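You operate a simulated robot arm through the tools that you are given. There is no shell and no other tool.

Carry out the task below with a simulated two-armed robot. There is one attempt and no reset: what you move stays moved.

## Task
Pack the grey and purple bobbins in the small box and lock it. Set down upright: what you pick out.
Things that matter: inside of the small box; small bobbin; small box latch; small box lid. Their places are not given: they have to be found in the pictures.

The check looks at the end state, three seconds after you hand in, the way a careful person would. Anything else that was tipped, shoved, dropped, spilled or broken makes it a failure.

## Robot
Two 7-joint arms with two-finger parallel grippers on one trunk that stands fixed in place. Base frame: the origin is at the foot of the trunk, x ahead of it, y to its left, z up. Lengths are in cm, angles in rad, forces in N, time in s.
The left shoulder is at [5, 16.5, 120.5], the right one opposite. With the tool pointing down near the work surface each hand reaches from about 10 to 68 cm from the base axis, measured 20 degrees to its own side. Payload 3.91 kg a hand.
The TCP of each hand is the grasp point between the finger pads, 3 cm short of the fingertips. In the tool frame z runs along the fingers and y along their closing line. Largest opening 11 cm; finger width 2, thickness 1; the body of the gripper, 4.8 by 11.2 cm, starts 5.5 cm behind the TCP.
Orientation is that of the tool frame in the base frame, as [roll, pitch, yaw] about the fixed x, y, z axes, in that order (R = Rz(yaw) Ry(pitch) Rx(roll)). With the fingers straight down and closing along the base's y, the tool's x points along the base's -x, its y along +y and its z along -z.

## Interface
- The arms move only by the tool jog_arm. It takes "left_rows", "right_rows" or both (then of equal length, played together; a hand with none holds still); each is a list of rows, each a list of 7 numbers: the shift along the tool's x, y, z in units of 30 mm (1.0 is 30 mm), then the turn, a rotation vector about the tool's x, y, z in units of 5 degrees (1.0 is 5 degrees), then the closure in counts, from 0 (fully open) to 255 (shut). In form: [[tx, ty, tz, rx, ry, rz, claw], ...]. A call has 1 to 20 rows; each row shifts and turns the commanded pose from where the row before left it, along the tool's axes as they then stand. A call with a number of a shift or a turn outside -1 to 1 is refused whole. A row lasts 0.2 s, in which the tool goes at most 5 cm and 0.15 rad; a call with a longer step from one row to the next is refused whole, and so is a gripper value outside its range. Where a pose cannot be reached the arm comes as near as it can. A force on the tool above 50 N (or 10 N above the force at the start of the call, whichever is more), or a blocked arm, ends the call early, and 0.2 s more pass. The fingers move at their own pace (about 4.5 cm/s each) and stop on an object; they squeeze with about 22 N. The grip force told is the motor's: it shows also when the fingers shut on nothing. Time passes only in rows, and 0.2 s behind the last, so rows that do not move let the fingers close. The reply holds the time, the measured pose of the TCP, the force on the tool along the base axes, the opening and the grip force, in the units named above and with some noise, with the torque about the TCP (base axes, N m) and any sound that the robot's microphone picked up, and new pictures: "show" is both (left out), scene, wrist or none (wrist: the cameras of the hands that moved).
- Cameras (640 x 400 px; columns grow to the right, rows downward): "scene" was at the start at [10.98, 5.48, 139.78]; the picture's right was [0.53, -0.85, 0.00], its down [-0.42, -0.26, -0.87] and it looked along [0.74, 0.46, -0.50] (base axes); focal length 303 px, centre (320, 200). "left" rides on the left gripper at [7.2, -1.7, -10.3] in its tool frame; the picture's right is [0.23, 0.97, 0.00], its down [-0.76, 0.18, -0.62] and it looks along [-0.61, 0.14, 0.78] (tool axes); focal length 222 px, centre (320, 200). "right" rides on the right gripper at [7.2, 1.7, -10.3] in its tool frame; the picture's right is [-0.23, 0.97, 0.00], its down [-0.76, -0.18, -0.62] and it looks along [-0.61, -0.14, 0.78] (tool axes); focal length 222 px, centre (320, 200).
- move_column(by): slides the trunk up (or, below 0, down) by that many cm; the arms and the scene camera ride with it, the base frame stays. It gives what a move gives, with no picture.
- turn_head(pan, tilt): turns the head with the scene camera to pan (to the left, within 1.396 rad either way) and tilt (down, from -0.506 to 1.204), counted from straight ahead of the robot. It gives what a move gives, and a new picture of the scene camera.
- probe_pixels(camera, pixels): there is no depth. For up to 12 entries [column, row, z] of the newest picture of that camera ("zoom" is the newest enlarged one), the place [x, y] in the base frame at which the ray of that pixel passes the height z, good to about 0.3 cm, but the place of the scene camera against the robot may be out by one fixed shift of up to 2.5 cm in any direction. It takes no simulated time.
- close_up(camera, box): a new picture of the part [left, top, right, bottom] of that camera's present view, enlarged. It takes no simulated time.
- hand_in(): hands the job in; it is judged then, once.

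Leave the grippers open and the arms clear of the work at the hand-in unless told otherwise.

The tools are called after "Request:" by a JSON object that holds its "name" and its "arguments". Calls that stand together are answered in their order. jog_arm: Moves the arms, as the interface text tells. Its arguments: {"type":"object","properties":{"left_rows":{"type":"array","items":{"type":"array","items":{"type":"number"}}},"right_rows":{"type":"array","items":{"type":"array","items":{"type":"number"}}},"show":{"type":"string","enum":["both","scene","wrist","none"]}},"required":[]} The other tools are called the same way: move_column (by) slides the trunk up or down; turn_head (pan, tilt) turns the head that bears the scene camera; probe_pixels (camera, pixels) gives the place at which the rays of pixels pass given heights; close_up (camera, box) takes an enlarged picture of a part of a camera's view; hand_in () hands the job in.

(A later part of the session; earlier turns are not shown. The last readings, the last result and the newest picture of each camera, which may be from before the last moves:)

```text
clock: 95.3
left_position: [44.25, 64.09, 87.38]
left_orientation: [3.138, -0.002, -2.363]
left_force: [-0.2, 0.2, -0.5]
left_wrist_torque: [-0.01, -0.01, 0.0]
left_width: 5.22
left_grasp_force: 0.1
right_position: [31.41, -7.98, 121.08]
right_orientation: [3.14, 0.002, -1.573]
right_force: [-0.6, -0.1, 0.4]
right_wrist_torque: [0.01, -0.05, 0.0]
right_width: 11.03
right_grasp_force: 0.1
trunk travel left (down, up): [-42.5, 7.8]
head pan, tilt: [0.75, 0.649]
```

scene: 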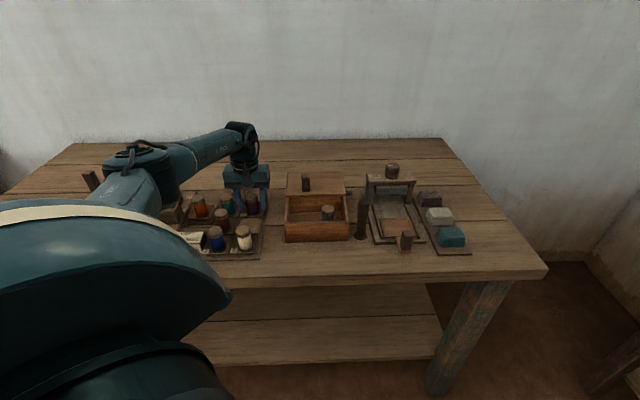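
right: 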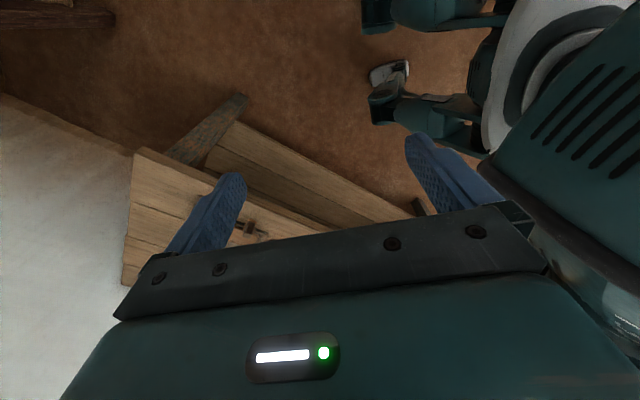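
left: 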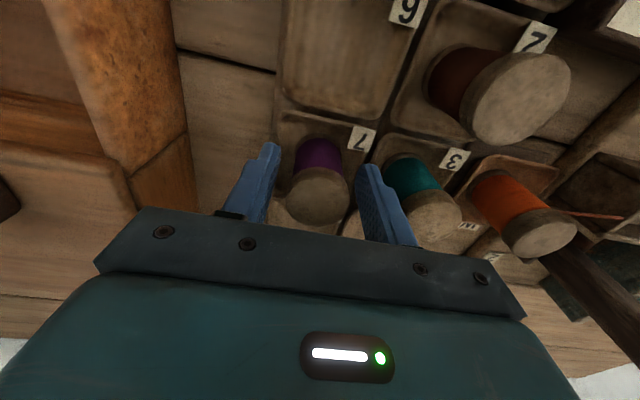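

Well centred. Close, then lift slowly.

Request:
{"name": "jog_arm", "arguments": {"left_rows": [[0, 0, 0, 0, 0, 0, 255], [0, 0, 0, 0, 0, 0, 255], [0, 0, 0, 0, 0, 0, 255], [0, 0, 0, 0, 0, 0, 255]], "show": "wrist"}}

```text
clock: 96.3
left_position: [44.24, 64.09, 87.4]
left_orientation: [3.138, -0.002, -2.365]
left_force: [0.2, 0.5, -0.3]
left_wrist_torque: [0.02, -0.05, -0.01]
left_width: 3.29
left_grasp_force: 21.9
right_position: [31.46, -7.96, 121.13]
right_orientation: [3.14, 0.001, -1.571]
right_force: [-0.6, 0.1, -0.8]
right_wrist_torque: [0.0, 0.02, 0.0]
right_width: 10.98
right_grasp_force: 0.1
trunk travel left (down, up): [-42.5, 7.8]
head pan, tilt: [0.75, 0.649]
```

left: 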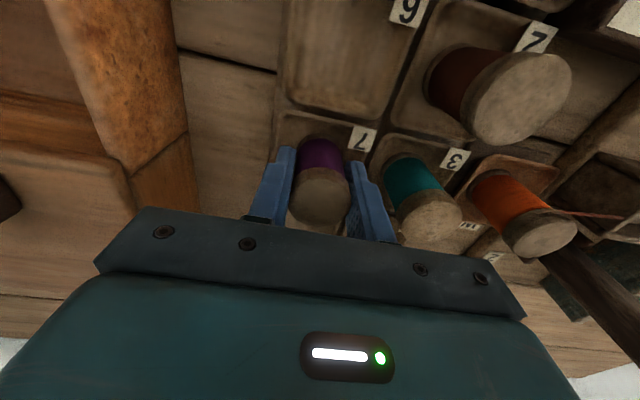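

Request:
{"name": "jog_arm", "arguments": {"left_rows": [[0, 0, -0.15, 0, 0, 0, 255], [0, 0, -0.3, 0, 0, 0, 255], [0, 0, -0.45, 0, 0, 0, 255], [0, 0, -0.6, 0, 0, 0, 255], [0, 0, -0.7, 0, 0, 0, 255], [0, 0, -0.7, 0, 0, 0, 255], [0, 0, -0.6, 0, 0, 0, 255], [0, 0, -0.4, 0, 0, 0, 255], [0, 0, 0, 0, 0, 0, 255]]}}

```text
clock: 98.3
left_position: [44.39, 63.98, 99.18]
left_orientation: [3.137, -0.002, -2.366]
left_force: [-0.1, -0.3, 0.1]
left_wrist_torque: [-0.01, 0.05, 0.0]
left_width: 3.26
left_grasp_force: 22.3
right_position: [31.43, -7.95, 121.22]
right_orientation: [-3.141, 0.002, -1.573]
right_force: [0.2, -0.3, -0.4]
right_wrist_torque: [-0.03, 0.0, 0.01]
right_width: 11.01
right_grasp_force: 0.1
trunk travel left (down, up): [-42.5, 7.8]
head pan, tilt: [0.75, 0.649]
```

scene: 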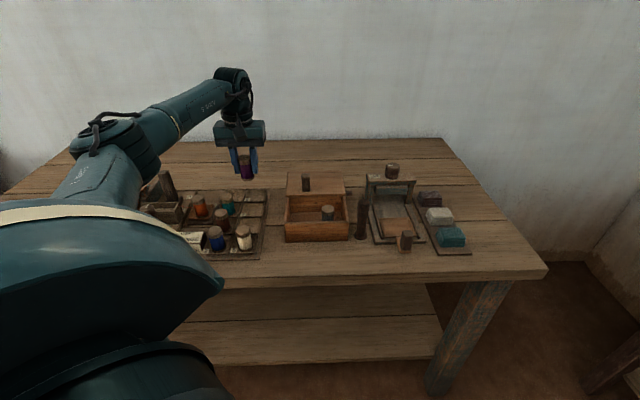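
left: 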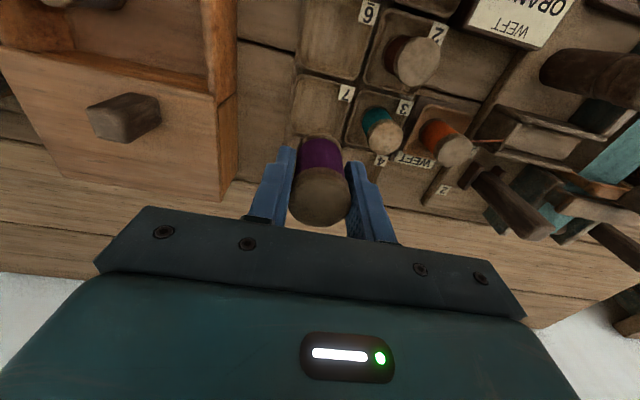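

Purple is lifted; slot 7 empty. Carry it over the left half of the box (u 0.3, v 71).

Request:
{"name": "jog_arm", "arguments": {"left_rows": [[0.3, -0.3, 0, 0, 0, 0, 255], [0.4, -0.65, 0, 0, 0, 0, 255], [0.4, -0.75, 0, 0, 0, 0, 255], [0.4, -0.75, 0, 0, 0, 0, 255], [0.27, -0.75, 0, 0, 0, 0, 255], [0.1, -0.75, 0, 0, 0, 0, 255], [0, -0.5, 0, 0, 0, 0, 255], [0, -0.27, 0, 0, 0, 0, 255], [0, 0, 0, 0, 0, 0, 255]]}}

```text
clock: 100.3
left_position: [50.26, 49.95, 99.18]
left_orientation: [3.137, -0.002, -2.362]
left_force: [-0.3, -0.4, 0.5]
left_wrist_torque: [0.0, -0.01, -0.01]
left_width: 3.26
left_grasp_force: 21.9
right_position: [31.4, -7.96, 121.18]
right_orientation: [3.142, 0.001, -1.572]
right_force: [-0.3, 0.1, 0.2]
right_wrist_torque: [-0.03, -0.03, 0.0]
right_width: 11.0
right_grasp_force: 0.2
trunk travel left (down, up): [-42.5, 7.8]
head pan, tilt: [0.75, 0.649]
```

scene: 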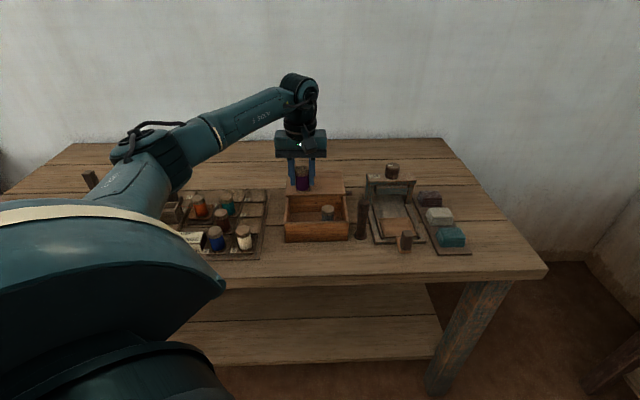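
left: 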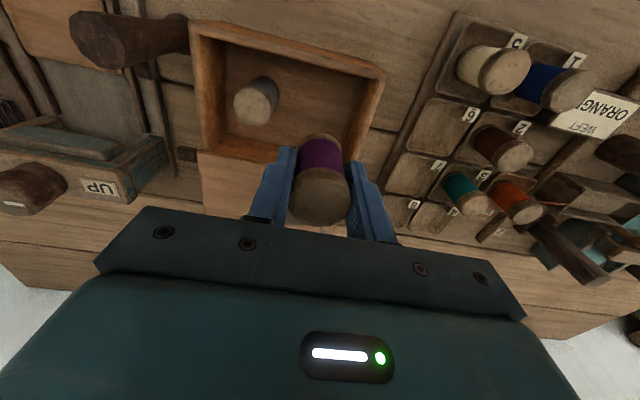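

Positioned at u 0.22, v 70.86. Descend to just above the floor.

Request:
{"name": "jog_arm", "arguments": {"left_rows": [[0, 0, 0.3, 0, 0, 0, 255], [0, 0, 0.6, 0, 0, 0, 255], [0, 0, 0.8, 0, 0, 0, 255], [0, 0, 0.8, 0, 0, 0, 255], [0, 0, 0.7, 0, 0, 0, 255], [0, 0, 0.35, 0, 0, 0, 255], [0, 0, 0.15, 0, 0, 0, 255], [0, 0, 0, 0, 0, 0, 255]]}}

```text
clock: 102.1
left_position: [50.35, 49.96, 87.99]
left_orientation: [3.138, -0.003, -2.366]
left_force: [0.4, -0.5, -0.7]
left_wrist_torque: [0.01, 0.0, 0.04]
left_width: 3.24
left_grasp_force: 22.0
right_position: [31.5, -7.92, 121.12]
right_orientation: [3.141, 0.004, -1.573]
right_force: [-0.2, 0.4, 0.0]
right_wrist_torque: [0.02, -0.01, 0.0]
right_width: 11.0
right_grasp_force: 0.1
trunk travel left (down, up): [-42.5, 7.8]
head pan, tilt: [0.75, 0.649]
```

scene: 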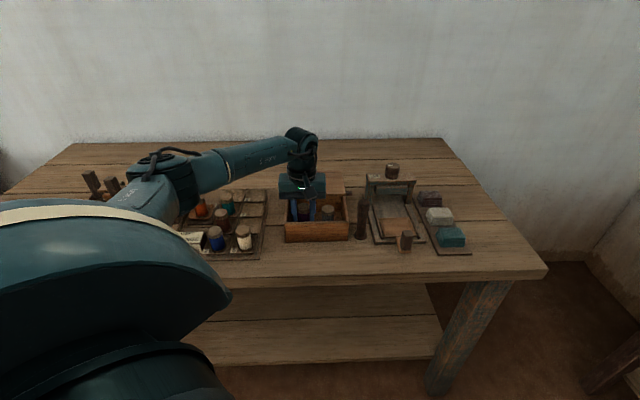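
left: 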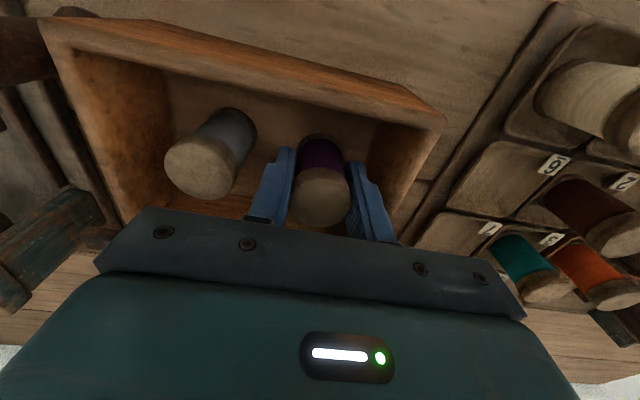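

Purple hangs inside, beside the grey one. Lower in 1.5 mm steps until contact.

Request:
{"name": "jog_arm", "arguments": {"left_rows": [[0, 0, 0.05, 0, 0, 0, 255], [0, 0, 0.05, 0, 0, 0, 255], [0, 0, 0.05, 0, 0, 0, 255], [0, 0, 0, 0, 0, 0, 255]], "show": "none"}}

Request:
{"name": "jog_arm", "arguments": {"left_rows": [[0, 0, 0.05, 0, 0, 0, 255], [0, 0, 0.05, 0, 0, 0, 255], [0, 0, 0, 0, 0, 0, 255]], "show": "none"}}

```text
clock: 103.1
left_position: [50.24, 50.04, 87.61]
left_orientation: [3.136, -0.001, -2.364]
left_force: [0.1, -0.1, -1.1]
left_wrist_torque: [-0.02, -0.01, 0.01]
left_width: 3.29
left_grasp_force: 22.2
right_position: [31.24, -8.0, 121.16]
right_orientation: [3.141, 0.002, -1.572]
right_force: [0.0, -0.4, 0.1]
right_wrist_torque: [-0.01, 0.0, -0.04]
right_width: 10.98
right_grasp_force: 0.0
trunk travel left (down, up): [-42.5, 7.8]
head pan, tilt: [0.75, 0.649]
```

```text
clock: 103.9
left_position: [50.32, 50.08, 87.29]
left_orientation: [3.138, -0.001, -2.364]
left_force: [0.1, 1.1, 1.0]
left_wrist_torque: [0.01, -0.03, 0.03]
left_width: 3.24
left_grasp_force: 22.0
right_position: [31.41, -8.05, 121.26]
right_orientation: [-3.141, 0.001, -1.573]
right_force: [-0.1, 0.4, -0.6]
right_wrist_torque: [0.03, 0.03, 0.0]
right_width: 11.01
right_grasp_force: 0.0
trunk travel left (down, up): [-42.5, 7.8]
head pan, tilt: [0.75, 0.649]
```

Nearly there; one more 1.5 mm step.

Request:
{"name": "jog_arm", "arguments": {"left_rows": [[0, 0, 0.05, 0, 0, 0, 255], [0, 0, 0, 0, 0, 0, 255]], "show": "none"}}

```text
clock: 104.5
left_position: [50.38, 49.98, 87.29]
left_orientation: [3.139, 0.0, -2.363]
left_force: [1.1, 0.4, 8.3]
left_wrist_torque: [-0.01, -0.03, 0.03]
left_width: 3.27
left_grasp_force: 21.9
right_position: [31.2, -8.02, 121.18]
right_orientation: [-3.14, 0.0, -1.573]
right_force: [-0.5, -0.3, -0.1]
right_wrist_torque: [0.01, 0.03, -0.01]
right_width: 11.0
right_grasp_force: 0.0
trunk travel left (down, up): [-42.5, 7.8]
head pan, tilt: [0.75, 0.649]
```

Contact (8.3 N). Open to ~4.3 cm, then rise straight up.

Request:
{"name": "jog_arm", "arguments": {"left_rows": [[0, 0, 0, 0, 0, 0, 190], [0, 0, 0, 0, 0, 0, 155], [0, 0, 0, 0, 0, 0, 155], [0, 0, 0, 0, 0, 0, 155], [0, 0, -0.2, 0, 0, 0, 155], [0, 0, -0.5, 0, 0, 0, 155], [0, 0, -0.7, 0, 0, 0, 155], [0, 0, -0.8, 0, 0, 0, 155], [0, 0, -0.8, 0, 0, 0, 155], [0, 0, -0.8, 0, 0, 0, 100], [0, 0, 0, 0, 0, 0, 0]]}}

```text
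clock: 106.9
left_position: [50.35, 50.01, 98.55]
left_orientation: [3.138, -0.002, -2.364]
left_force: [-0.6, -0.1, 0.7]
left_wrist_torque: [0.02, -0.01, 0.0]
left_width: 9.49
left_grasp_force: 0.0
right_position: [31.37, -7.97, 121.17]
right_orientation: [3.141, 0.001, -1.573]
right_force: [0.3, 0.3, 0.3]
right_wrist_torque: [0.01, -0.01, 0.01]
right_width: 11.03
right_grasp_force: 0.1
trunk travel left (down, up): [-42.5, 7.8]
head pan, tilt: [0.75, 0.649]
```

scene: 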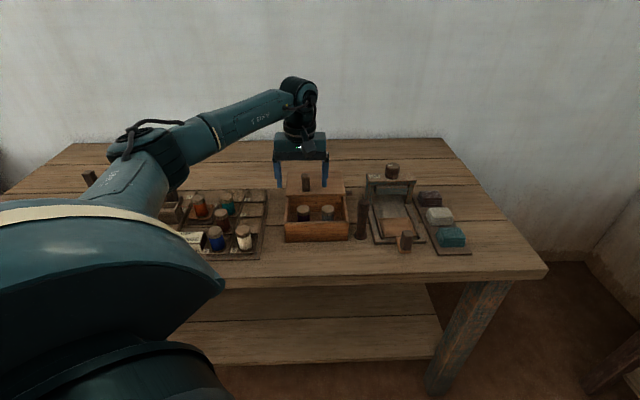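
left: 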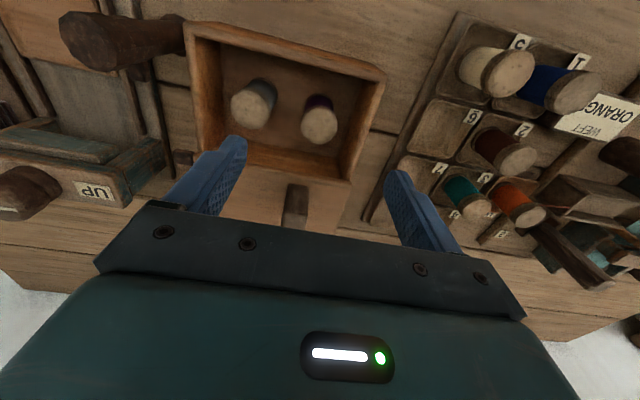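

Both bobbins stand in the box. Let me zoom in to check they're upright and below the rim.

Request:
{"name": "close_up", "arguments": {"camera": "scene", "box": [275, 180, 360, 250]}}

Request:
{"name": "close_up", "arguments": {"camera": "left", "box": [180, 10, 390, 190]}}

```text
5.71 times, centred on (318, 215) of scene
```

zoom: 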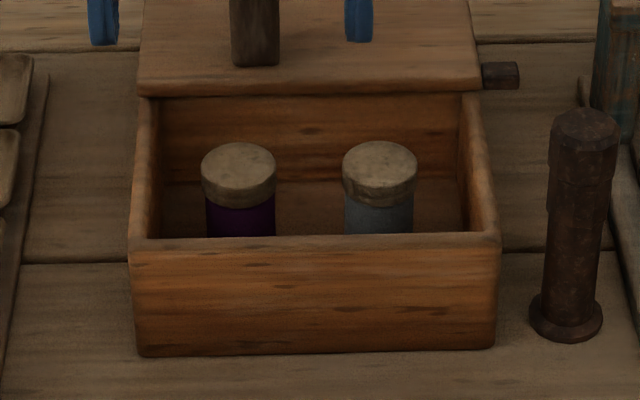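

```text
2.22 times, centred on (285, 100) of left
```

zoom: 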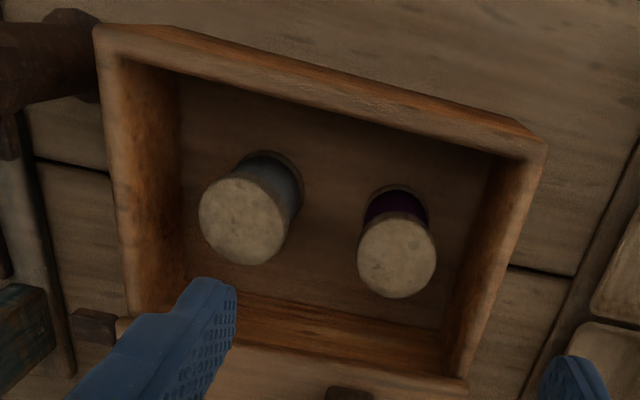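

Both look upright. To check the lid's clearance over them I take a low view from the front: move back, and tilt the hand 60°.

Request:
{"name": "jog_arm", "arguments": {"left_rows": [[0.9, 0, -0.3, 0, 0, 0, 0], [0.9, 0, -0.3, 0, 0, 0, 0], [0.9, 0, -0.3, 0, 0, 0, 0], [0.9, 0, -0.3, 0, 0, 0, 0], [0, 0, 0, 0, -1, 0, 0], [0, 0, 0, 0, -1, 0, 0], [0, 0, 0, 0, -1, 0, 0], [0, 0, 0, 0, -1, 0, 0], [0, 0, 0, 0, -1, 0, 0], [0, 0, 0, 0, -1, 0, 0], [0, 0, 0, 0, -1, 0, 0], [0, 0, 0, 0, -1, 0, 0], [0, 0, 0, 0, -1, 0, 0], [0, 0, 0, 0, -1, 0, 0], [0, 0, 0, 0, -1, 0, 0], [0, 0, 0, 0, -1, 0, 0]]}}

```text
clock: 110.3
left_position: [42.82, 41.94, 102.18]
left_orientation: [3.138, 1.018, -2.376]
left_force: [-0.4, 0.5, -0.1]
left_wrist_torque: [0.06, -0.03, 0.01]
left_width: 11.03
left_grasp_force: 0.0
left hand out of reach, approached as far as the arm can: row 16
right_position: [31.34, -7.95, 121.26]
right_orientation: [-3.141, 0.003, -1.572]
right_force: [0.2, 0.3, -0.5]
right_wrist_torque: [0.04, -0.01, -0.01]
right_width: 11.0
right_grasp_force: 0.1
trunk travel left (down, up): [-42.5, 7.8]
head pan, tilt: [0.75, 0.649]
```

scene: 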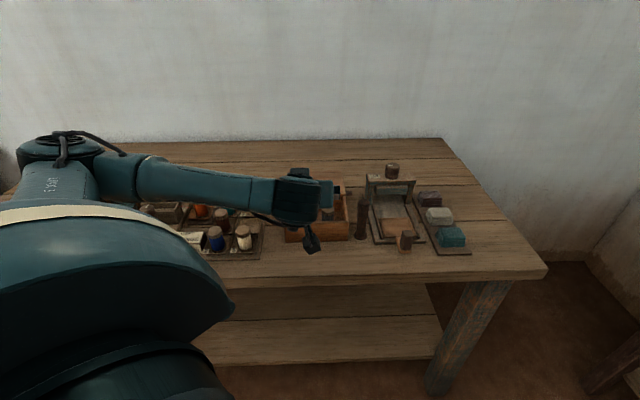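
left: 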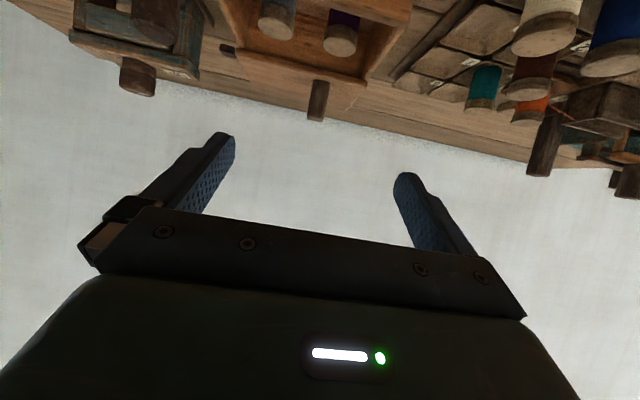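

Good but steep still; lower the hand 5 cm and back 3 cm for a flatter view.

Request:
{"name": "jog_arm", "arguments": {"left_rows": [[0.65, 0, 0.01, 0, 0, 0, 0], [0.65, 0, 0.01, 0, 0, 0, 0], [0.65, 0, 0.01, 0, 0, 0, 0], [0, 0, 0, 0, 0, 0, 0]], "show": "wrist"}}

```text
clock: 111.3
left_position: [41.54, 39.55, 97.73]
left_orientation: [3.137, 1.049, -2.367]
left_force: [-0.3, 0.2, -0.6]
left_wrist_torque: [0.0, 0.0, -0.01]
left_width: 11.0
left_grasp_force: 0.1
left hand out of reach, approached as far as the arm can: row 1
right_position: [31.41, -8.02, 121.04]
right_orientation: [3.141, 0.002, -1.571]
right_force: [-0.6, 0.4, -0.5]
right_wrist_torque: [0.02, 0.02, 0.0]
right_width: 11.0
right_grasp_force: 0.0
trunk travel left (down, up): [-42.5, 7.8]
head pan, tilt: [0.75, 0.649]
```

left: 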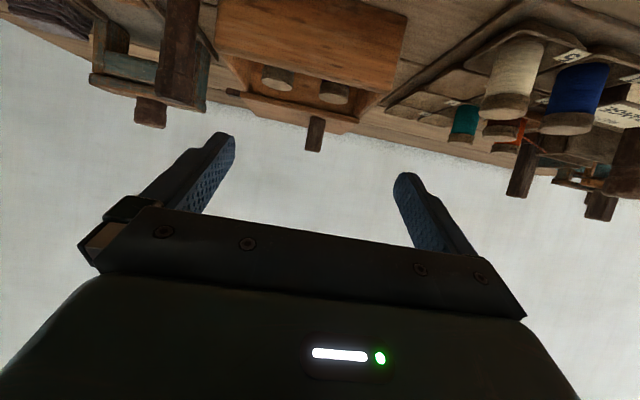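

Request:
{"name": "close_up", "arguments": {"camera": "left", "box": [215, 40, 405, 150]}}

Request:
{"name": "close_up", "arguments": {"camera": "left", "box": [220, 50, 320, 120]}}

Request:
{"name": "close_up", "arguments": {"camera": "left", "box": [310, 65, 400, 125]}}

```text
3.37 times, centred on (310, 95) of left
```

zoom: 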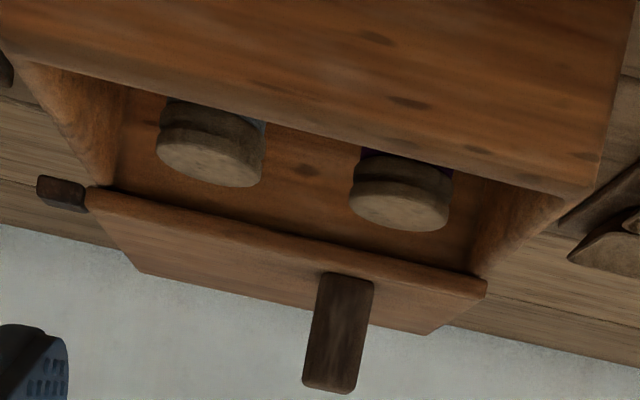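

```text
5.71 times, centred on (270, 85) of left
```

zoom: 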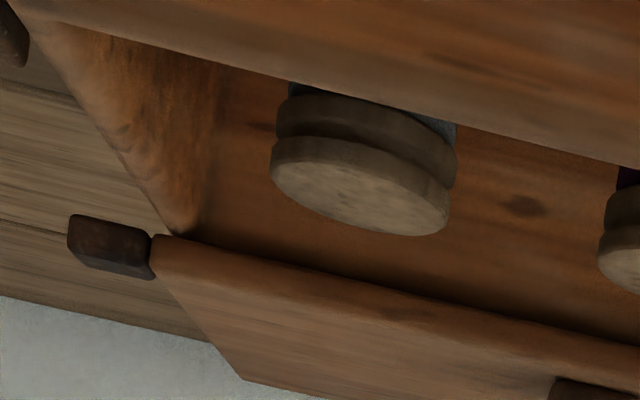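

```text
6.67 times, centred on (355, 95) of left
```

zoom: 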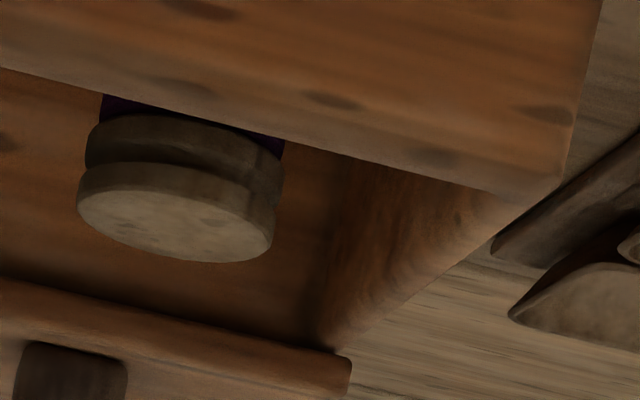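

Triangulating in this view: lid underside/rim at ≈88.9, bobbin tops ≈88.6, so about 2–3 mm clearance. Now close the lid: rise, untilt to ~25°, and go above the knob.

Request:
{"name": "jog_arm", "arguments": {"left_rows": [[-0.58, 0, -0.333, 0, 0, 0, 0], [-0.58, 0, -0.333, 0, 0, 0, 0], [-0.58, 0, -0.333, 0, 0, 0, 0], [-0.58, 0, -0.333, 0, 0, 0, 0], [0, 0, 0, 0, 1, 0, 0], [0, 0, 0, 0, 1, 0, 0], [0, 0, 0, 0, 1, 0, 0], [0, 0, 0, 0, 1, 0, 0], [0, 0, 0, 0, 1, 0, 0], [0, 0, 0, 0, 1, 0, 0], [0, 0, 0, 0, 0.92, 0, 0], [0, 0, 0, 0, 0, 0, 0]], "show": "none"}}

```text
clock: 113.9
left_position: [41.42, 39.58, 105.79]
left_orientation: [3.137, 0.439, -2.366]
left_force: [-0.3, -1.2, -0.4]
left_wrist_torque: [-0.04, 0.02, 0.0]
left_width: 10.98
left_grasp_force: 0.1
right_position: [31.35, -7.97, 121.14]
right_orientation: [-3.14, 0.004, -1.572]
right_force: [0.0, -1.3, -0.6]
right_wrist_torque: [0.03, 0.02, -0.01]
right_width: 11.0
right_grasp_force: 0.1
trunk travel left (down, up): [-42.5, 7.8]
head pan, tilt: [0.75, 0.649]
```

Now move over the knob (u 0.98, v 77.8) at z≈103.

Request:
{"name": "jog_arm", "arguments": {"left_rows": [[-0.724, 0.013, 0.469, 0, 0, 0, 0], [-0.724, 0.013, 0.469, 0, 0, 0, 0], [-0.724, 0.013, 0.469, 0, 0, 0, 0], [-0.724, 0.013, 0.469, 0, 0, 0, 0], [-0.724, 0.013, 0.469, 0, 0, 0, 0], [-0.724, 0.013, 0.469, 0, 0, 0, 0], [-0.724, 0.013, 0.469, 0, 0, 0, 0], [-0.724, 0.013, 0.469, 0, 0, 0, 0], [0, 0, 0, 0, 0, 0, 0]]}}

```text
clock: 115.9
left_position: [55.89, 54.28, 103.01]
left_orientation: [3.138, 0.441, -2.368]
left_force: [-0.7, -0.4, -0.2]
left_wrist_torque: [0.01, 0.01, 0.0]
left_width: 11.03
left_grasp_force: 0.1
right_position: [31.39, -7.91, 121.2]
right_orientation: [3.141, 0.0, -1.572]
right_force: [0.4, -0.3, -0.5]
right_wrist_torque: [0.01, -0.02, 0.01]
right_width: 10.99
right_grasp_force: 0.1
trunk travel left (down, up): [-42.5, 7.8]
head pan, tilt: [0.75, 0.649]
```

scene: 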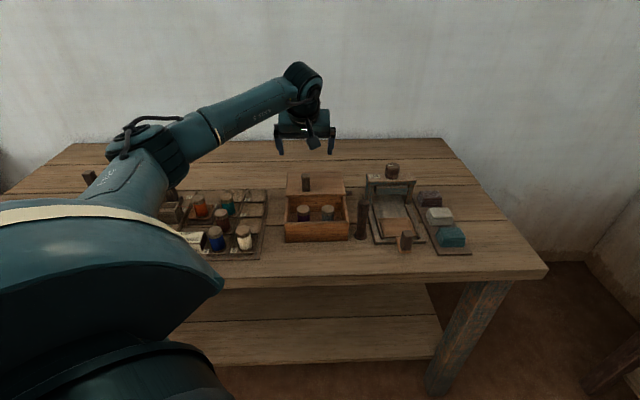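
left: 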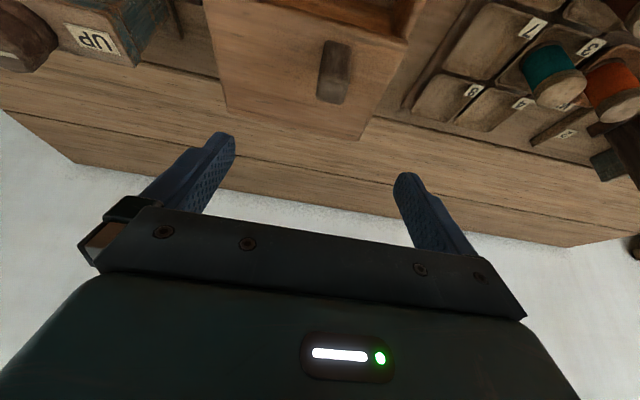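

Aligned with the knob (u 1.14, v 77.9). Descend with 5 cm opening.

Request:
{"name": "jog_arm", "arguments": {"left_rows": [[0.294, 0.009, 0.61, 0, 0, 0, 140], [0.294, 0.009, 0.61, 0, 0, 0, 140], [0.294, 0.009, 0.61, 0, 0, 0, 140], [0.294, 0.009, 0.61, 0, 0, 0, 140], [0.294, 0.009, 0.61, 0, 0, 0, 140], [0, 0, 0, 0, 0, 0, 140]]}}

```text
clock: 117.3
left_position: [55.58, 54.24, 92.89]
left_orientation: [3.139, 0.441, -2.365]
left_force: [0.0, -0.8, 0.0]
left_wrist_torque: [0.02, 0.0, 0.01]
left_width: 4.97
left_grasp_force: 0.1
right_position: [31.32, -7.92, 121.21]
right_orientation: [-3.141, 0.003, -1.572]
right_force: [0.2, 0.0, -0.4]
right_wrist_torque: [0.02, 0.0, 0.04]
right_width: 10.99
right_grasp_force: 0.0
trunk travel left (down, up): [-42.5, 7.8]
head pan, tilt: [0.75, 0.649]
```

scene: 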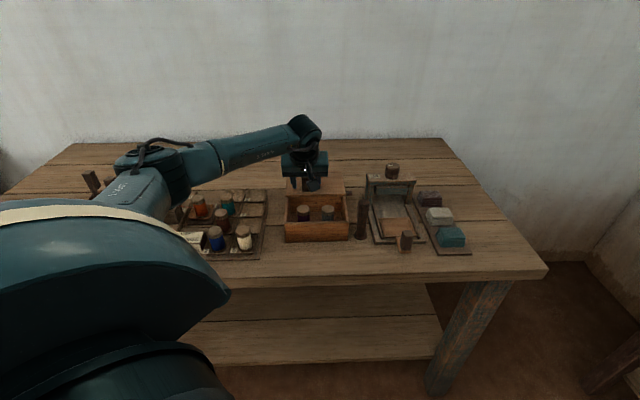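
left: 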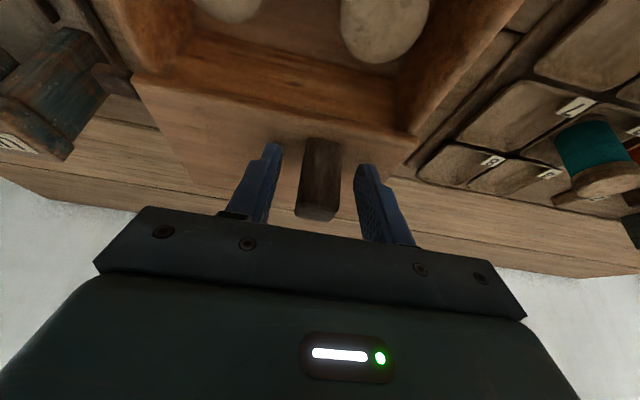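

Knob between fingers. Close, then slide the lid forward 3 cm and look.

Request:
{"name": "jog_arm", "arguments": {"left_rows": [[0, 0, 0, 0, 0, 0, 255], [0, 0, 0, 0, 0, 0, 255], [0, 0, 0, 0, 0, 0, 255], [0, 0, 0, 0, 0, 0, 255], [0.13, 0, -0.061, 0, 0, 0, 255], [0.13, 0, -0.061, 0, 0, 0, 255], [0.13, 0, -0.061, 0, 0, 0, 255], [0.13, 0, -0.061, 0, 0, 0, 255], [0.13, 0, -0.061, 0, 0, 0, 255], [0.13, 0, -0.061, 0, 0, 0, 255], [0.13, 0, -0.061, 0, 0, 0, 255], [0, 0, 0, 0, 0, 0, 255]]}}

```text
clock: 119.9
left_position: [53.56, 52.16, 92.75]
left_orientation: [3.141, 0.442, -2.364]
left_force: [3.8, -4.1, 4.3]
left_wrist_torque: [-1.0, -0.67, -0.08]
left_width: 2.42
left_grasp_force: 45.0
right_position: [31.59, -8.04, 121.15]
right_orientation: [3.141, 0.002, -1.572]
right_force: [-0.3, 0.6, 0.9]
right_wrist_torque: [-0.01, -0.03, -0.01]
right_width: 10.98
right_grasp_force: 0.1
trunk travel left (down, up): [-42.5, 7.8]
head pan, tilt: [0.75, 0.649]
```

scene: 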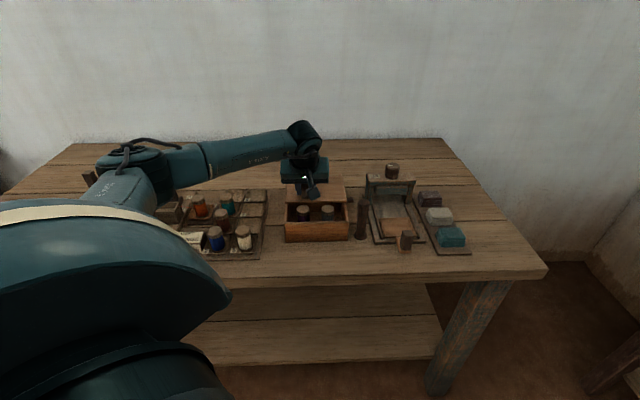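
left: 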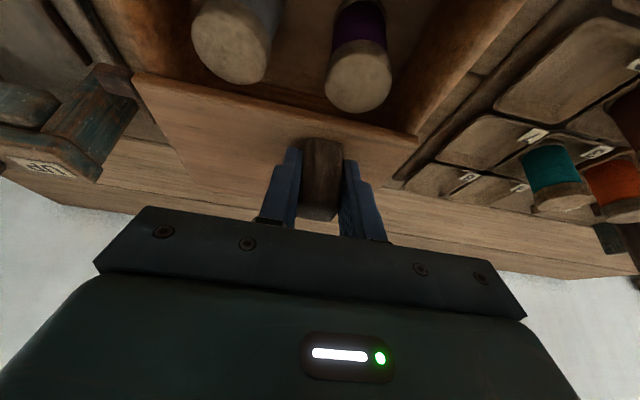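

Lid front edge nears the bobbins' tops. Slide 1 cm more and check that they don't move.

Request:
{"name": "jog_arm", "arguments": {"left_rows": [[0.1, 0, -0.047, 0, 0, 0, 255], [0.1, 0, -0.047, 0, 0, 0, 255], [0.1, 0, -0.047, 0, 0, 0, 255], [0.1, 0, -0.047, 0, 0, 0, 255], [0, 0, 0, 0, 0, 0, 255]]}}

Request:
{"name": "close_up", "arguments": {"camera": "scene", "box": [275, 180, 360, 250]}}

Request:
{"name": "close_up", "arguments": {"camera": "left", "box": [120, 0, 440, 200]}}

```text
clock: 121.1
left_position: [52.54, 51.09, 92.85]
left_orientation: [3.138, 0.444, -2.366]
left_force: [5.0, -4.6, 2.4]
left_wrist_torque: [-0.55, -1.13, -0.02]
left_width: 2.42
left_grasp_force: 45.2
right_position: [31.51, -7.93, 121.15]
right_orientation: [3.141, 0.001, -1.572]
right_force: [-0.1, 0.2, -0.5]
right_wrist_torque: [0.0, 0.05, -0.03]
right_width: 11.02
right_grasp_force: 0.0
trunk travel left (down, up): [-42.5, 7.8]
head pan, tilt: [0.75, 0.649]
```

scene: 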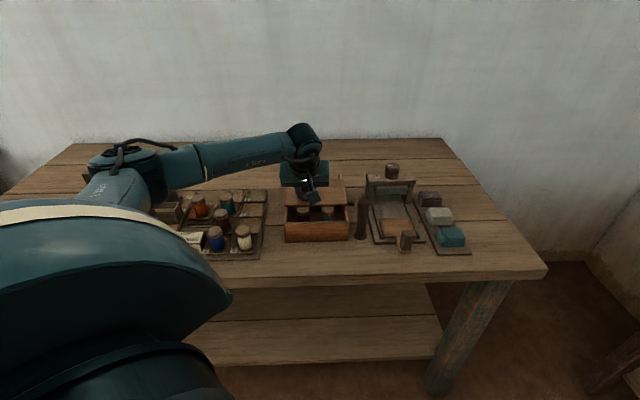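
left: 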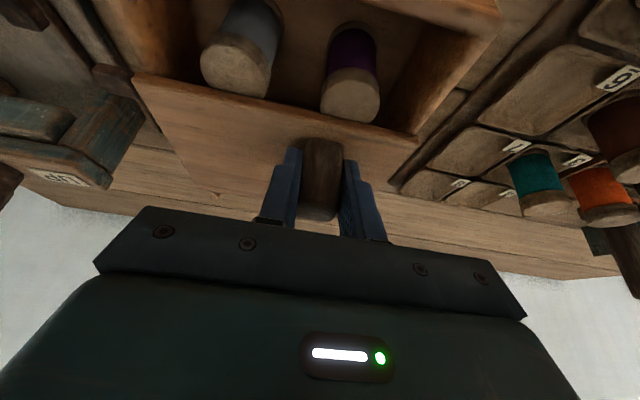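

```text
5.71 times, centred on (318, 215) of scene
```

zoom: 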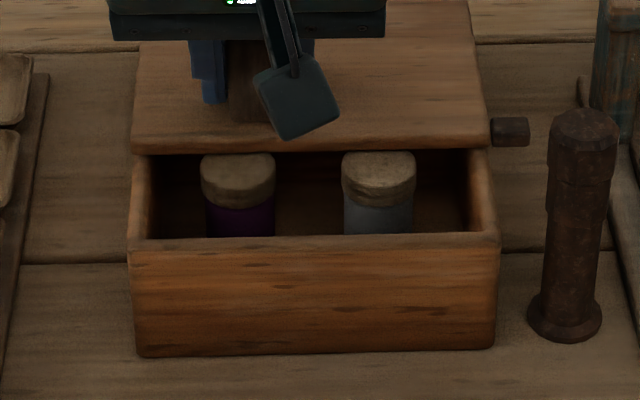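

```text
2.00 times, centred on (280, 100) of left
```

zoom: 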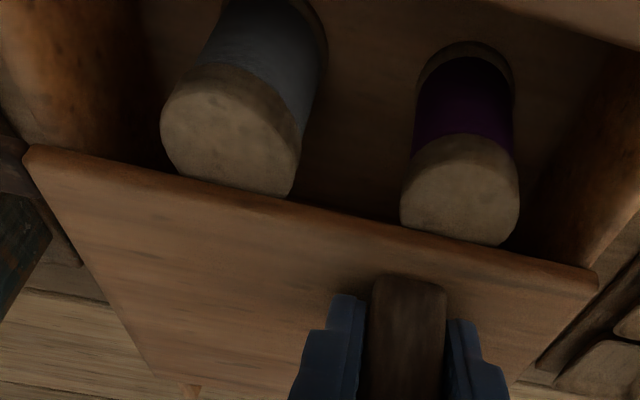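

The lid passes over the tops without resistance and the bobbins haven't moved. Continue 1.5 cm and check again.

Request:
{"name": "jog_arm", "arguments": {"left_rows": [[0.1, 0, -0.047, 0, 0, 0, 255], [0.1, 0, -0.047, 0, 0, 0, 255], [0.1, 0, -0.047, 0, 0, 0, 255], [0.1, 0, -0.047, 0, 0, 0, 255], [0.1, 0, -0.047, 0, 0, 0, 255], [0, 0, 0, 0, 0, 0, 255]], "show": "wrist"}}

Request:
{"name": "close_up", "arguments": {"camera": "scene", "box": [275, 180, 360, 250]}}

Request:
{"name": "close_up", "arguments": {"camera": "left", "box": [120, 0, 440, 200]}}

```text
clock: 122.5
left_position: [51.5, 50.03, 92.87]
left_orientation: [3.138, 0.441, -2.366]
left_force: [5.4, -5.6, 1.0]
left_wrist_torque: [-0.74, -1.04, 0.03]
left_width: 2.43
left_grasp_force: 45.1
right_position: [31.41, -8.02, 121.18]
right_orientation: [-3.141, 0.0, -1.572]
right_force: [-0.3, 0.2, 0.0]
right_wrist_torque: [-0.01, 0.01, 0.03]
right_width: 11.01
right_grasp_force: 0.0
trunk travel left (down, up): [-42.5, 7.8]
head pan, tilt: [0.75, 0.649]
```

left: 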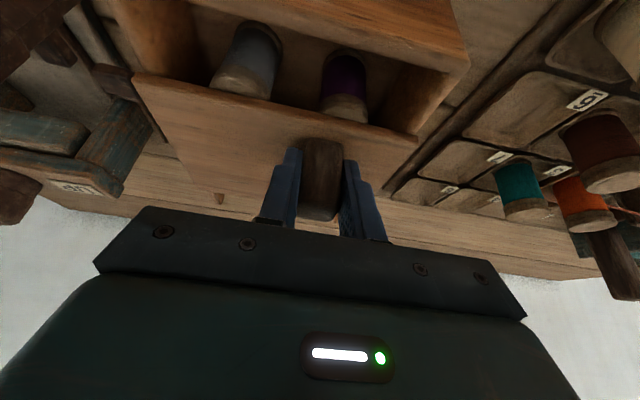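

```text
5.71 times, centred on (318, 215) of scene
```

zoom: 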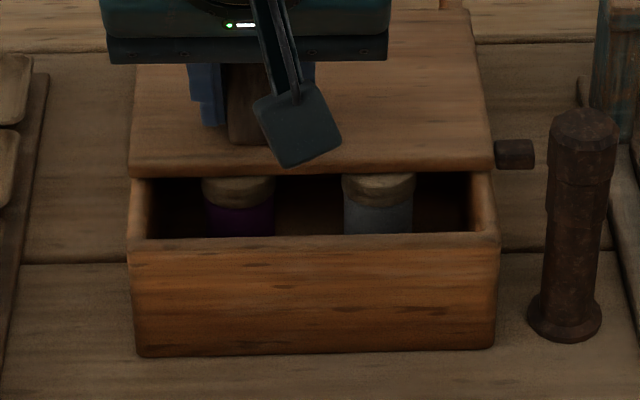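

```text
2.00 times, centred on (280, 100) of left
```

zoom: 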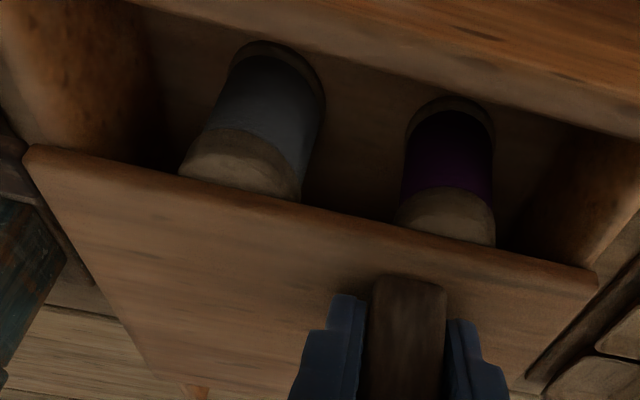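

All fine. Slide another ~3.2 cm.

Request:
{"name": "jog_arm", "arguments": {"left_rows": [[0.11, 0, -0.0517, 0, 0, 0, 255], [0.11, 0, -0.0517, 0, 0, 0, 255], [0.11, 0, -0.0517, 0, 0, 0, 255], [0.11, 0, -0.0517, 0, 0, 0, 255], [0.11, 0, -0.0517, 0, 0, 0, 255], [0.11, 0, -0.0517, 0, 0, 0, 255], [0.11, 0, -0.0517, 0, 0, 0, 255], [0.11, 0, -0.0517, 0, 0, 0, 255], [0.11, 0, -0.0517, 0, 0, 0, 255], [0, 0, 0, 0, 0, 0, 255]]}}

Request:
{"name": "close_up", "arguments": {"camera": "scene", "box": [275, 180, 360, 250]}}

```text
clock: 124.7
left_position: [49.05, 47.54, 92.83]
left_orientation: [3.14, 0.441, -2.368]
left_force: [8.2, -9.1, 2.4]
left_wrist_torque: [-1.1, -0.58, -0.12]
left_width: 2.4
left_grasp_force: 45.4
right_position: [31.38, -8.05, 121.1]
right_orientation: [-3.141, 0.001, -1.572]
right_force: [0.6, -0.9, -0.2]
right_wrist_torque: [0.01, 0.0, 0.01]
right_width: 10.96
right_grasp_force: 0.0
trunk travel left (down, up): [-42.5, 7.8]
head pan, tilt: [0.75, 0.649]
```

scene: 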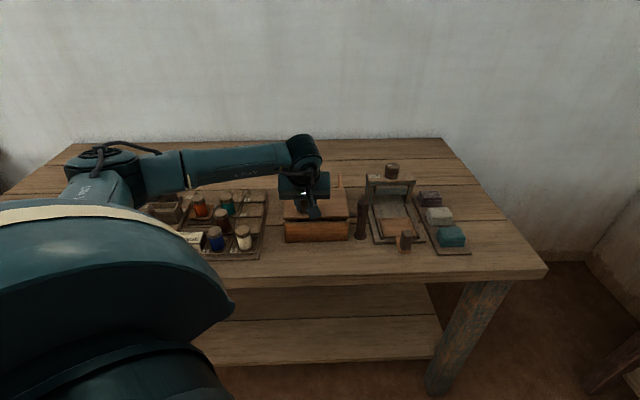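
left: 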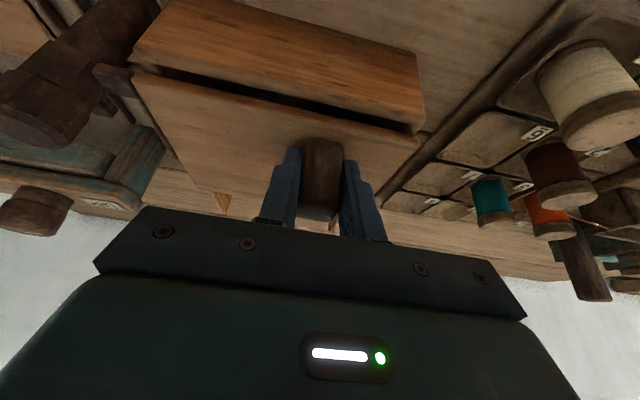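

```text
5.71 times, centred on (318, 215) of scene
```

zoom: 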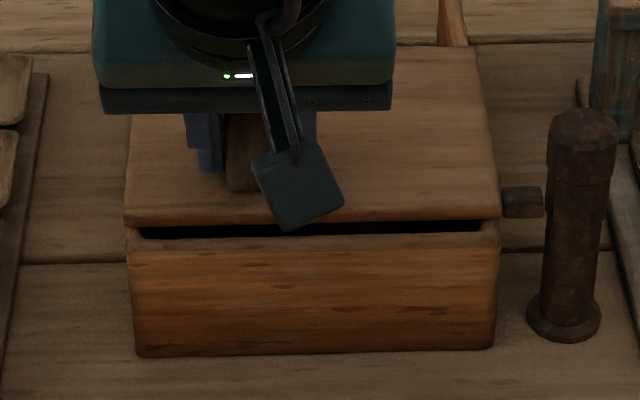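

About 0.7 cm of gap remains, slight side load. Slide 0.6 cm more with a small sideways relief, reading force.

Request:
{"name": "jog_arm", "arguments": {"left_rows": [[0.066, -0.02, -0.031, 0, 0, 0, 255], [0.066, -0.01, -0.031, 0, 0, 0, 255], [0.066, -0.01, -0.031, 0, 0, 0, 255], [0, 0, 0, 0, 0, 0, 255]], "show": "wrist"}}

Request:
{"name": "close_up", "arguments": {"camera": "scene", "box": [275, 180, 360, 250]}}

```text
clock: 125.7
left_position: [48.73, 47.22, 92.78]
left_orientation: [3.138, 0.443, -2.366]
left_force: [4.7, -4.4, 0.3]
left_wrist_torque: [-0.61, -1.07, 0.03]
left_width: 2.45
left_grasp_force: 44.8
right_position: [31.41, -7.98, 121.13]
right_orientation: [-3.141, 0.0, -1.573]
right_force: [0.0, -0.7, 0.2]
right_wrist_torque: [0.02, 0.02, -0.02]
right_width: 10.99
right_grasp_force: 0.1
trunk travel left (down, up): [-42.5, 7.8]
head pan, tilt: [0.75, 0.649]
```

left: 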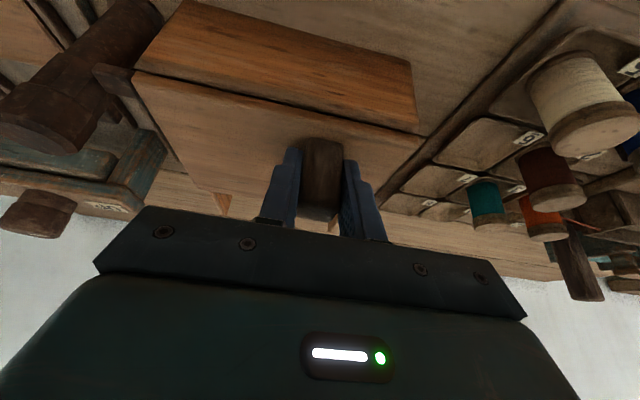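

```text
5.71 times, centred on (318, 215) of scene
```

zoom: 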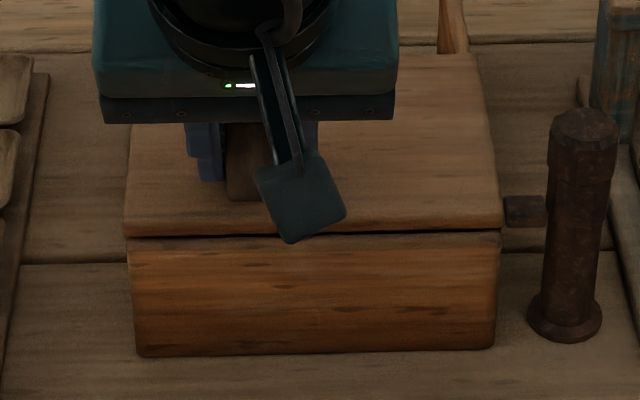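

Nearly shut (v 67.84). Push a little further until the stop is felt.

Request:
{"name": "jog_arm", "arguments": {"left_rows": [[0.05, 0, -0.0235, 0, 0, 0, 255], [0.05, 0, -0.0235, 0, 0, 0, 255], [0, 0, 0, 0, 0, 0, 255]], "show": "wrist"}}

Request:
{"name": "close_up", "arguments": {"camera": "scene", "box": [275, 180, 360, 250]}}

```text
clock: 126.5
left_position: [48.47, 46.99, 92.87]
left_orientation: [3.139, 0.441, -2.364]
left_force: [2.7, -2.7, 1.8]
left_wrist_torque: [-0.73, -0.97, 0.05]
left_width: 2.45
left_grasp_force: 44.9
right_position: [31.26, -7.94, 120.97]
right_orientation: [3.141, 0.002, -1.571]
right_force: [-0.2, 0.0, -0.4]
right_wrist_torque: [0.01, 0.01, 0.0]
right_width: 11.0
right_grasp_force: 0.0
trunk travel left (down, up): [-42.5, 7.8]
head pan, tilt: [0.75, 0.649]
```

left: 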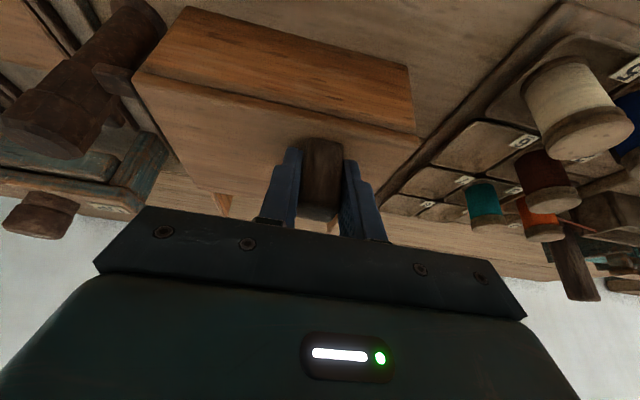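

```text
5.71 times, centred on (318, 215) of scene
```

zoom: 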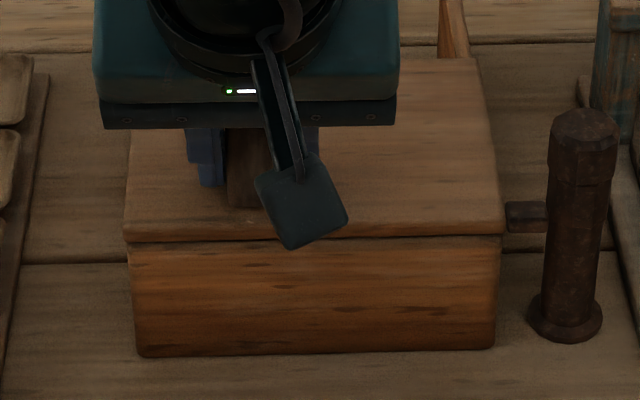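

Edge positions match the original closed state within a millimetre or so. One more small push to feel the stop.

Request:
{"name": "jog_arm", "arguments": {"left_rows": [[0.05, 0, -0.0235, 0, 0, 0, 255], [0.04, 0, -0.019, 0, 0, 0, 255], [0, 0, 0, 0, 0, 0, 255]], "show": "wrist"}}

Request:
{"name": "close_up", "arguments": {"camera": "scene", "box": [275, 180, 360, 250]}}

```text
clock: 127.3
left_position: [48.33, 46.85, 92.9]
left_orientation: [3.137, 0.442, -2.365]
left_force: [5.6, 2.1, 2.1]
left_wrist_torque: [-1.12, -0.44, -0.11]
left_width: 2.44
left_grasp_force: 44.8
right_position: [31.39, -7.96, 121.16]
right_orientation: [-3.141, 0.0, -1.572]
right_force: [-0.1, 0.9, 0.0]
right_wrist_torque: [-0.02, 0.0, -0.01]
right_width: 11.0
right_grasp_force: 0.1
trunk travel left (down, up): [-42.5, 7.8]
head pan, tilt: [0.75, 0.649]
```

left: 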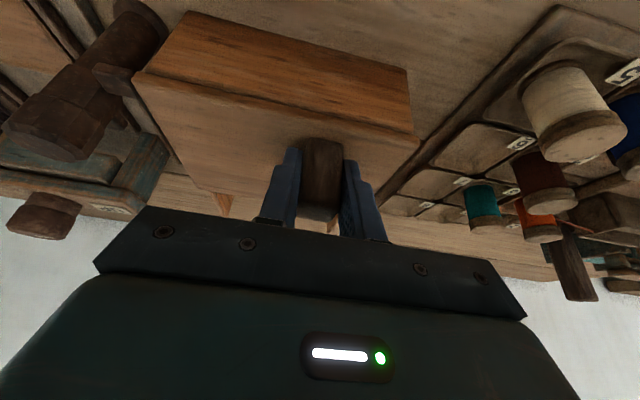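

```text
5.71 times, centred on (318, 215) of scene
```

zoom: 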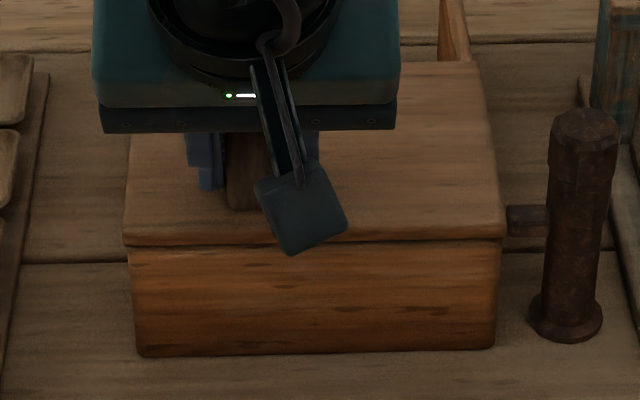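

Now about 5 N pushes back: the stop is reached. I confirm with one more 1 mm step.

Request:
{"name": "jog_arm", "arguments": {"left_rows": [[0.035, 0, -0.0165, 0, 0, 0, 255], [0, 0, 0, 0, 0, 0, 255]], "show": "none"}}

```text
clock: 127.9
left_position: [48.2, 46.77, 92.81]
left_orientation: [3.139, 0.444, -2.364]
left_force: [12.3, 6.1, 2.9]
left_wrist_torque: [-1.07, -0.54, -0.1]
left_width: 2.43
left_grasp_force: 44.9
right_position: [31.35, -7.95, 121.15]
right_orientation: [-3.141, 0.001, -1.572]
right_force: [0.0, 0.5, 0.0]
right_wrist_torque: [0.02, -0.03, 0.03]
right_width: 10.98
right_grasp_force: 0.2
trunk travel left (down, up): [-42.5, 7.8]
head pan, tilt: [0.75, 0.649]
```

The stop is confirmed (13 N). Release the knob, rise and make the hand upright.

Request:
{"name": "jog_arm", "arguments": {"left_rows": [[0, 0, 0, 0, 0, 0, 140], [0, 0, 0, 0, 0, 0, 130], [0, 0, 0, 0, 0, 0, 130], [-0.283, 0, -0.603, 0, 0, 0, 130], [-0.283, 0, -0.603, 0, 0, 0, 130], [-0.283, 0, -0.603, 0, 0, 0, 130], [-0.283, 0, -0.603, 0, 0, 0, 0], [-0.283, 0, -0.603, 0, 0, 0, 0], [-0.283, 0, -0.603, 0, 0, 0, 0], [0, 0, 0, 0, 1, 0, 0], [0, 0, 0, 0, 1, 0, 0], [0, 0, 0, 0, 1, 0, 0], [0, 0, 0, 0, 1, 0, 0], [0, 0, 0, 0, 1, 0, 0], [0, 0, 0, 0, 0.08, 0, 0]]}}

```text
clock: 131.1
left_position: [48.08, 46.75, 104.83]
left_orientation: [3.138, -0.004, -2.364]
left_force: [-0.1, 0.1, 0.8]
left_wrist_torque: [0.05, 0.0, 0.02]
left_width: 11.0
left_grasp_force: 0.0
right_position: [31.51, -7.91, 121.16]
right_orientation: [-3.141, 0.001, -1.573]
right_force: [-0.2, -0.4, 0.0]
right_wrist_torque: [0.01, 0.0, -0.02]
right_width: 10.98
right_grasp_force: 0.0
trunk travel left (down, up): [-42.5, 7.8]
head pan, tilt: [0.75, 0.649]
```

scene: 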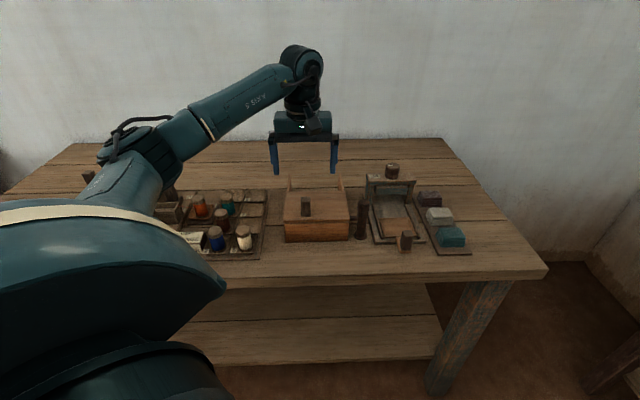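
left: 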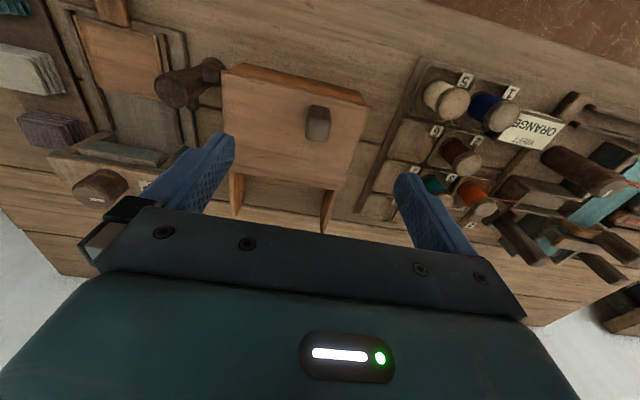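

The box is closed. Move over the latch post and turn the wrist to the angle at which I released it (θ≈−5°).

Request:
{"name": "jog_arm", "arguments": {"left_rows": [[-0.03, -0.777, 0, 0, 0, 0, 0], [-0.03, -0.777, 0, 0, 0, 0, 0], [-0.03, -0.777, 0, 0, 0, 0, 0], [-0.03, -0.777, 0, 0, 0, 0, 0], [-0.03, -0.777, 0, 0, 0, 0, 0], [-0.03, -0.777, 0, 0, 0, 0, 0], [0, 0, 0, 0, 0, 1, 0], [0, 0, 0, 0, 0, 1, 0], [0, 0, 0, 0, 0, 1, 0], [0, 0, 0, 0, 0, 1, 0], [0, 0, 0, 0, 0, 1, 0], [0, 0, 0, 0, 0, 1, 0], [0, 0, 0, 0, 0, 1, 0], [0, 0, 0, 0, 0, 1, 0], [0, 0, 0, 0, 0, 1, 0], [0, 0, 0, 0, 0, 0.5, 0], [0, 0, 0, 0, 0, 0, 0]]}}

```text
clock: 134.7
left_position: [58.28, 37.18, 104.76]
left_orientation: [3.139, -0.005, 3.09]
left_force: [-0.1, 0.3, 0.7]
left_wrist_torque: [0.0, -0.02, 0.02]
left_width: 10.99
left_grasp_force: 0.1
right_position: [31.39, -7.85, 121.31]
right_orientation: [-3.141, 0.001, -1.572]
right_force: [0.2, 0.3, 0.2]
right_wrist_torque: [-0.01, 0.01, 0.01]
right_width: 10.98
right_grasp_force: 0.1
trunk travel left (down, up): [-42.5, 7.8]
head pan, tilt: [0.75, 0.649]
```

scene: 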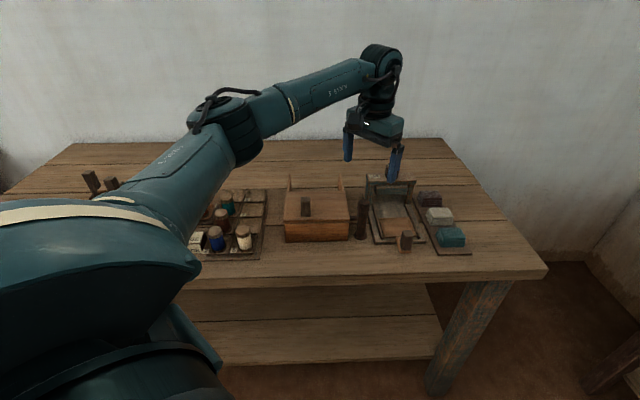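
left: 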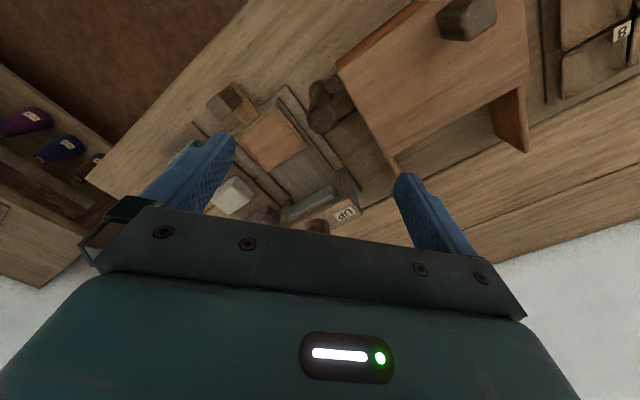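

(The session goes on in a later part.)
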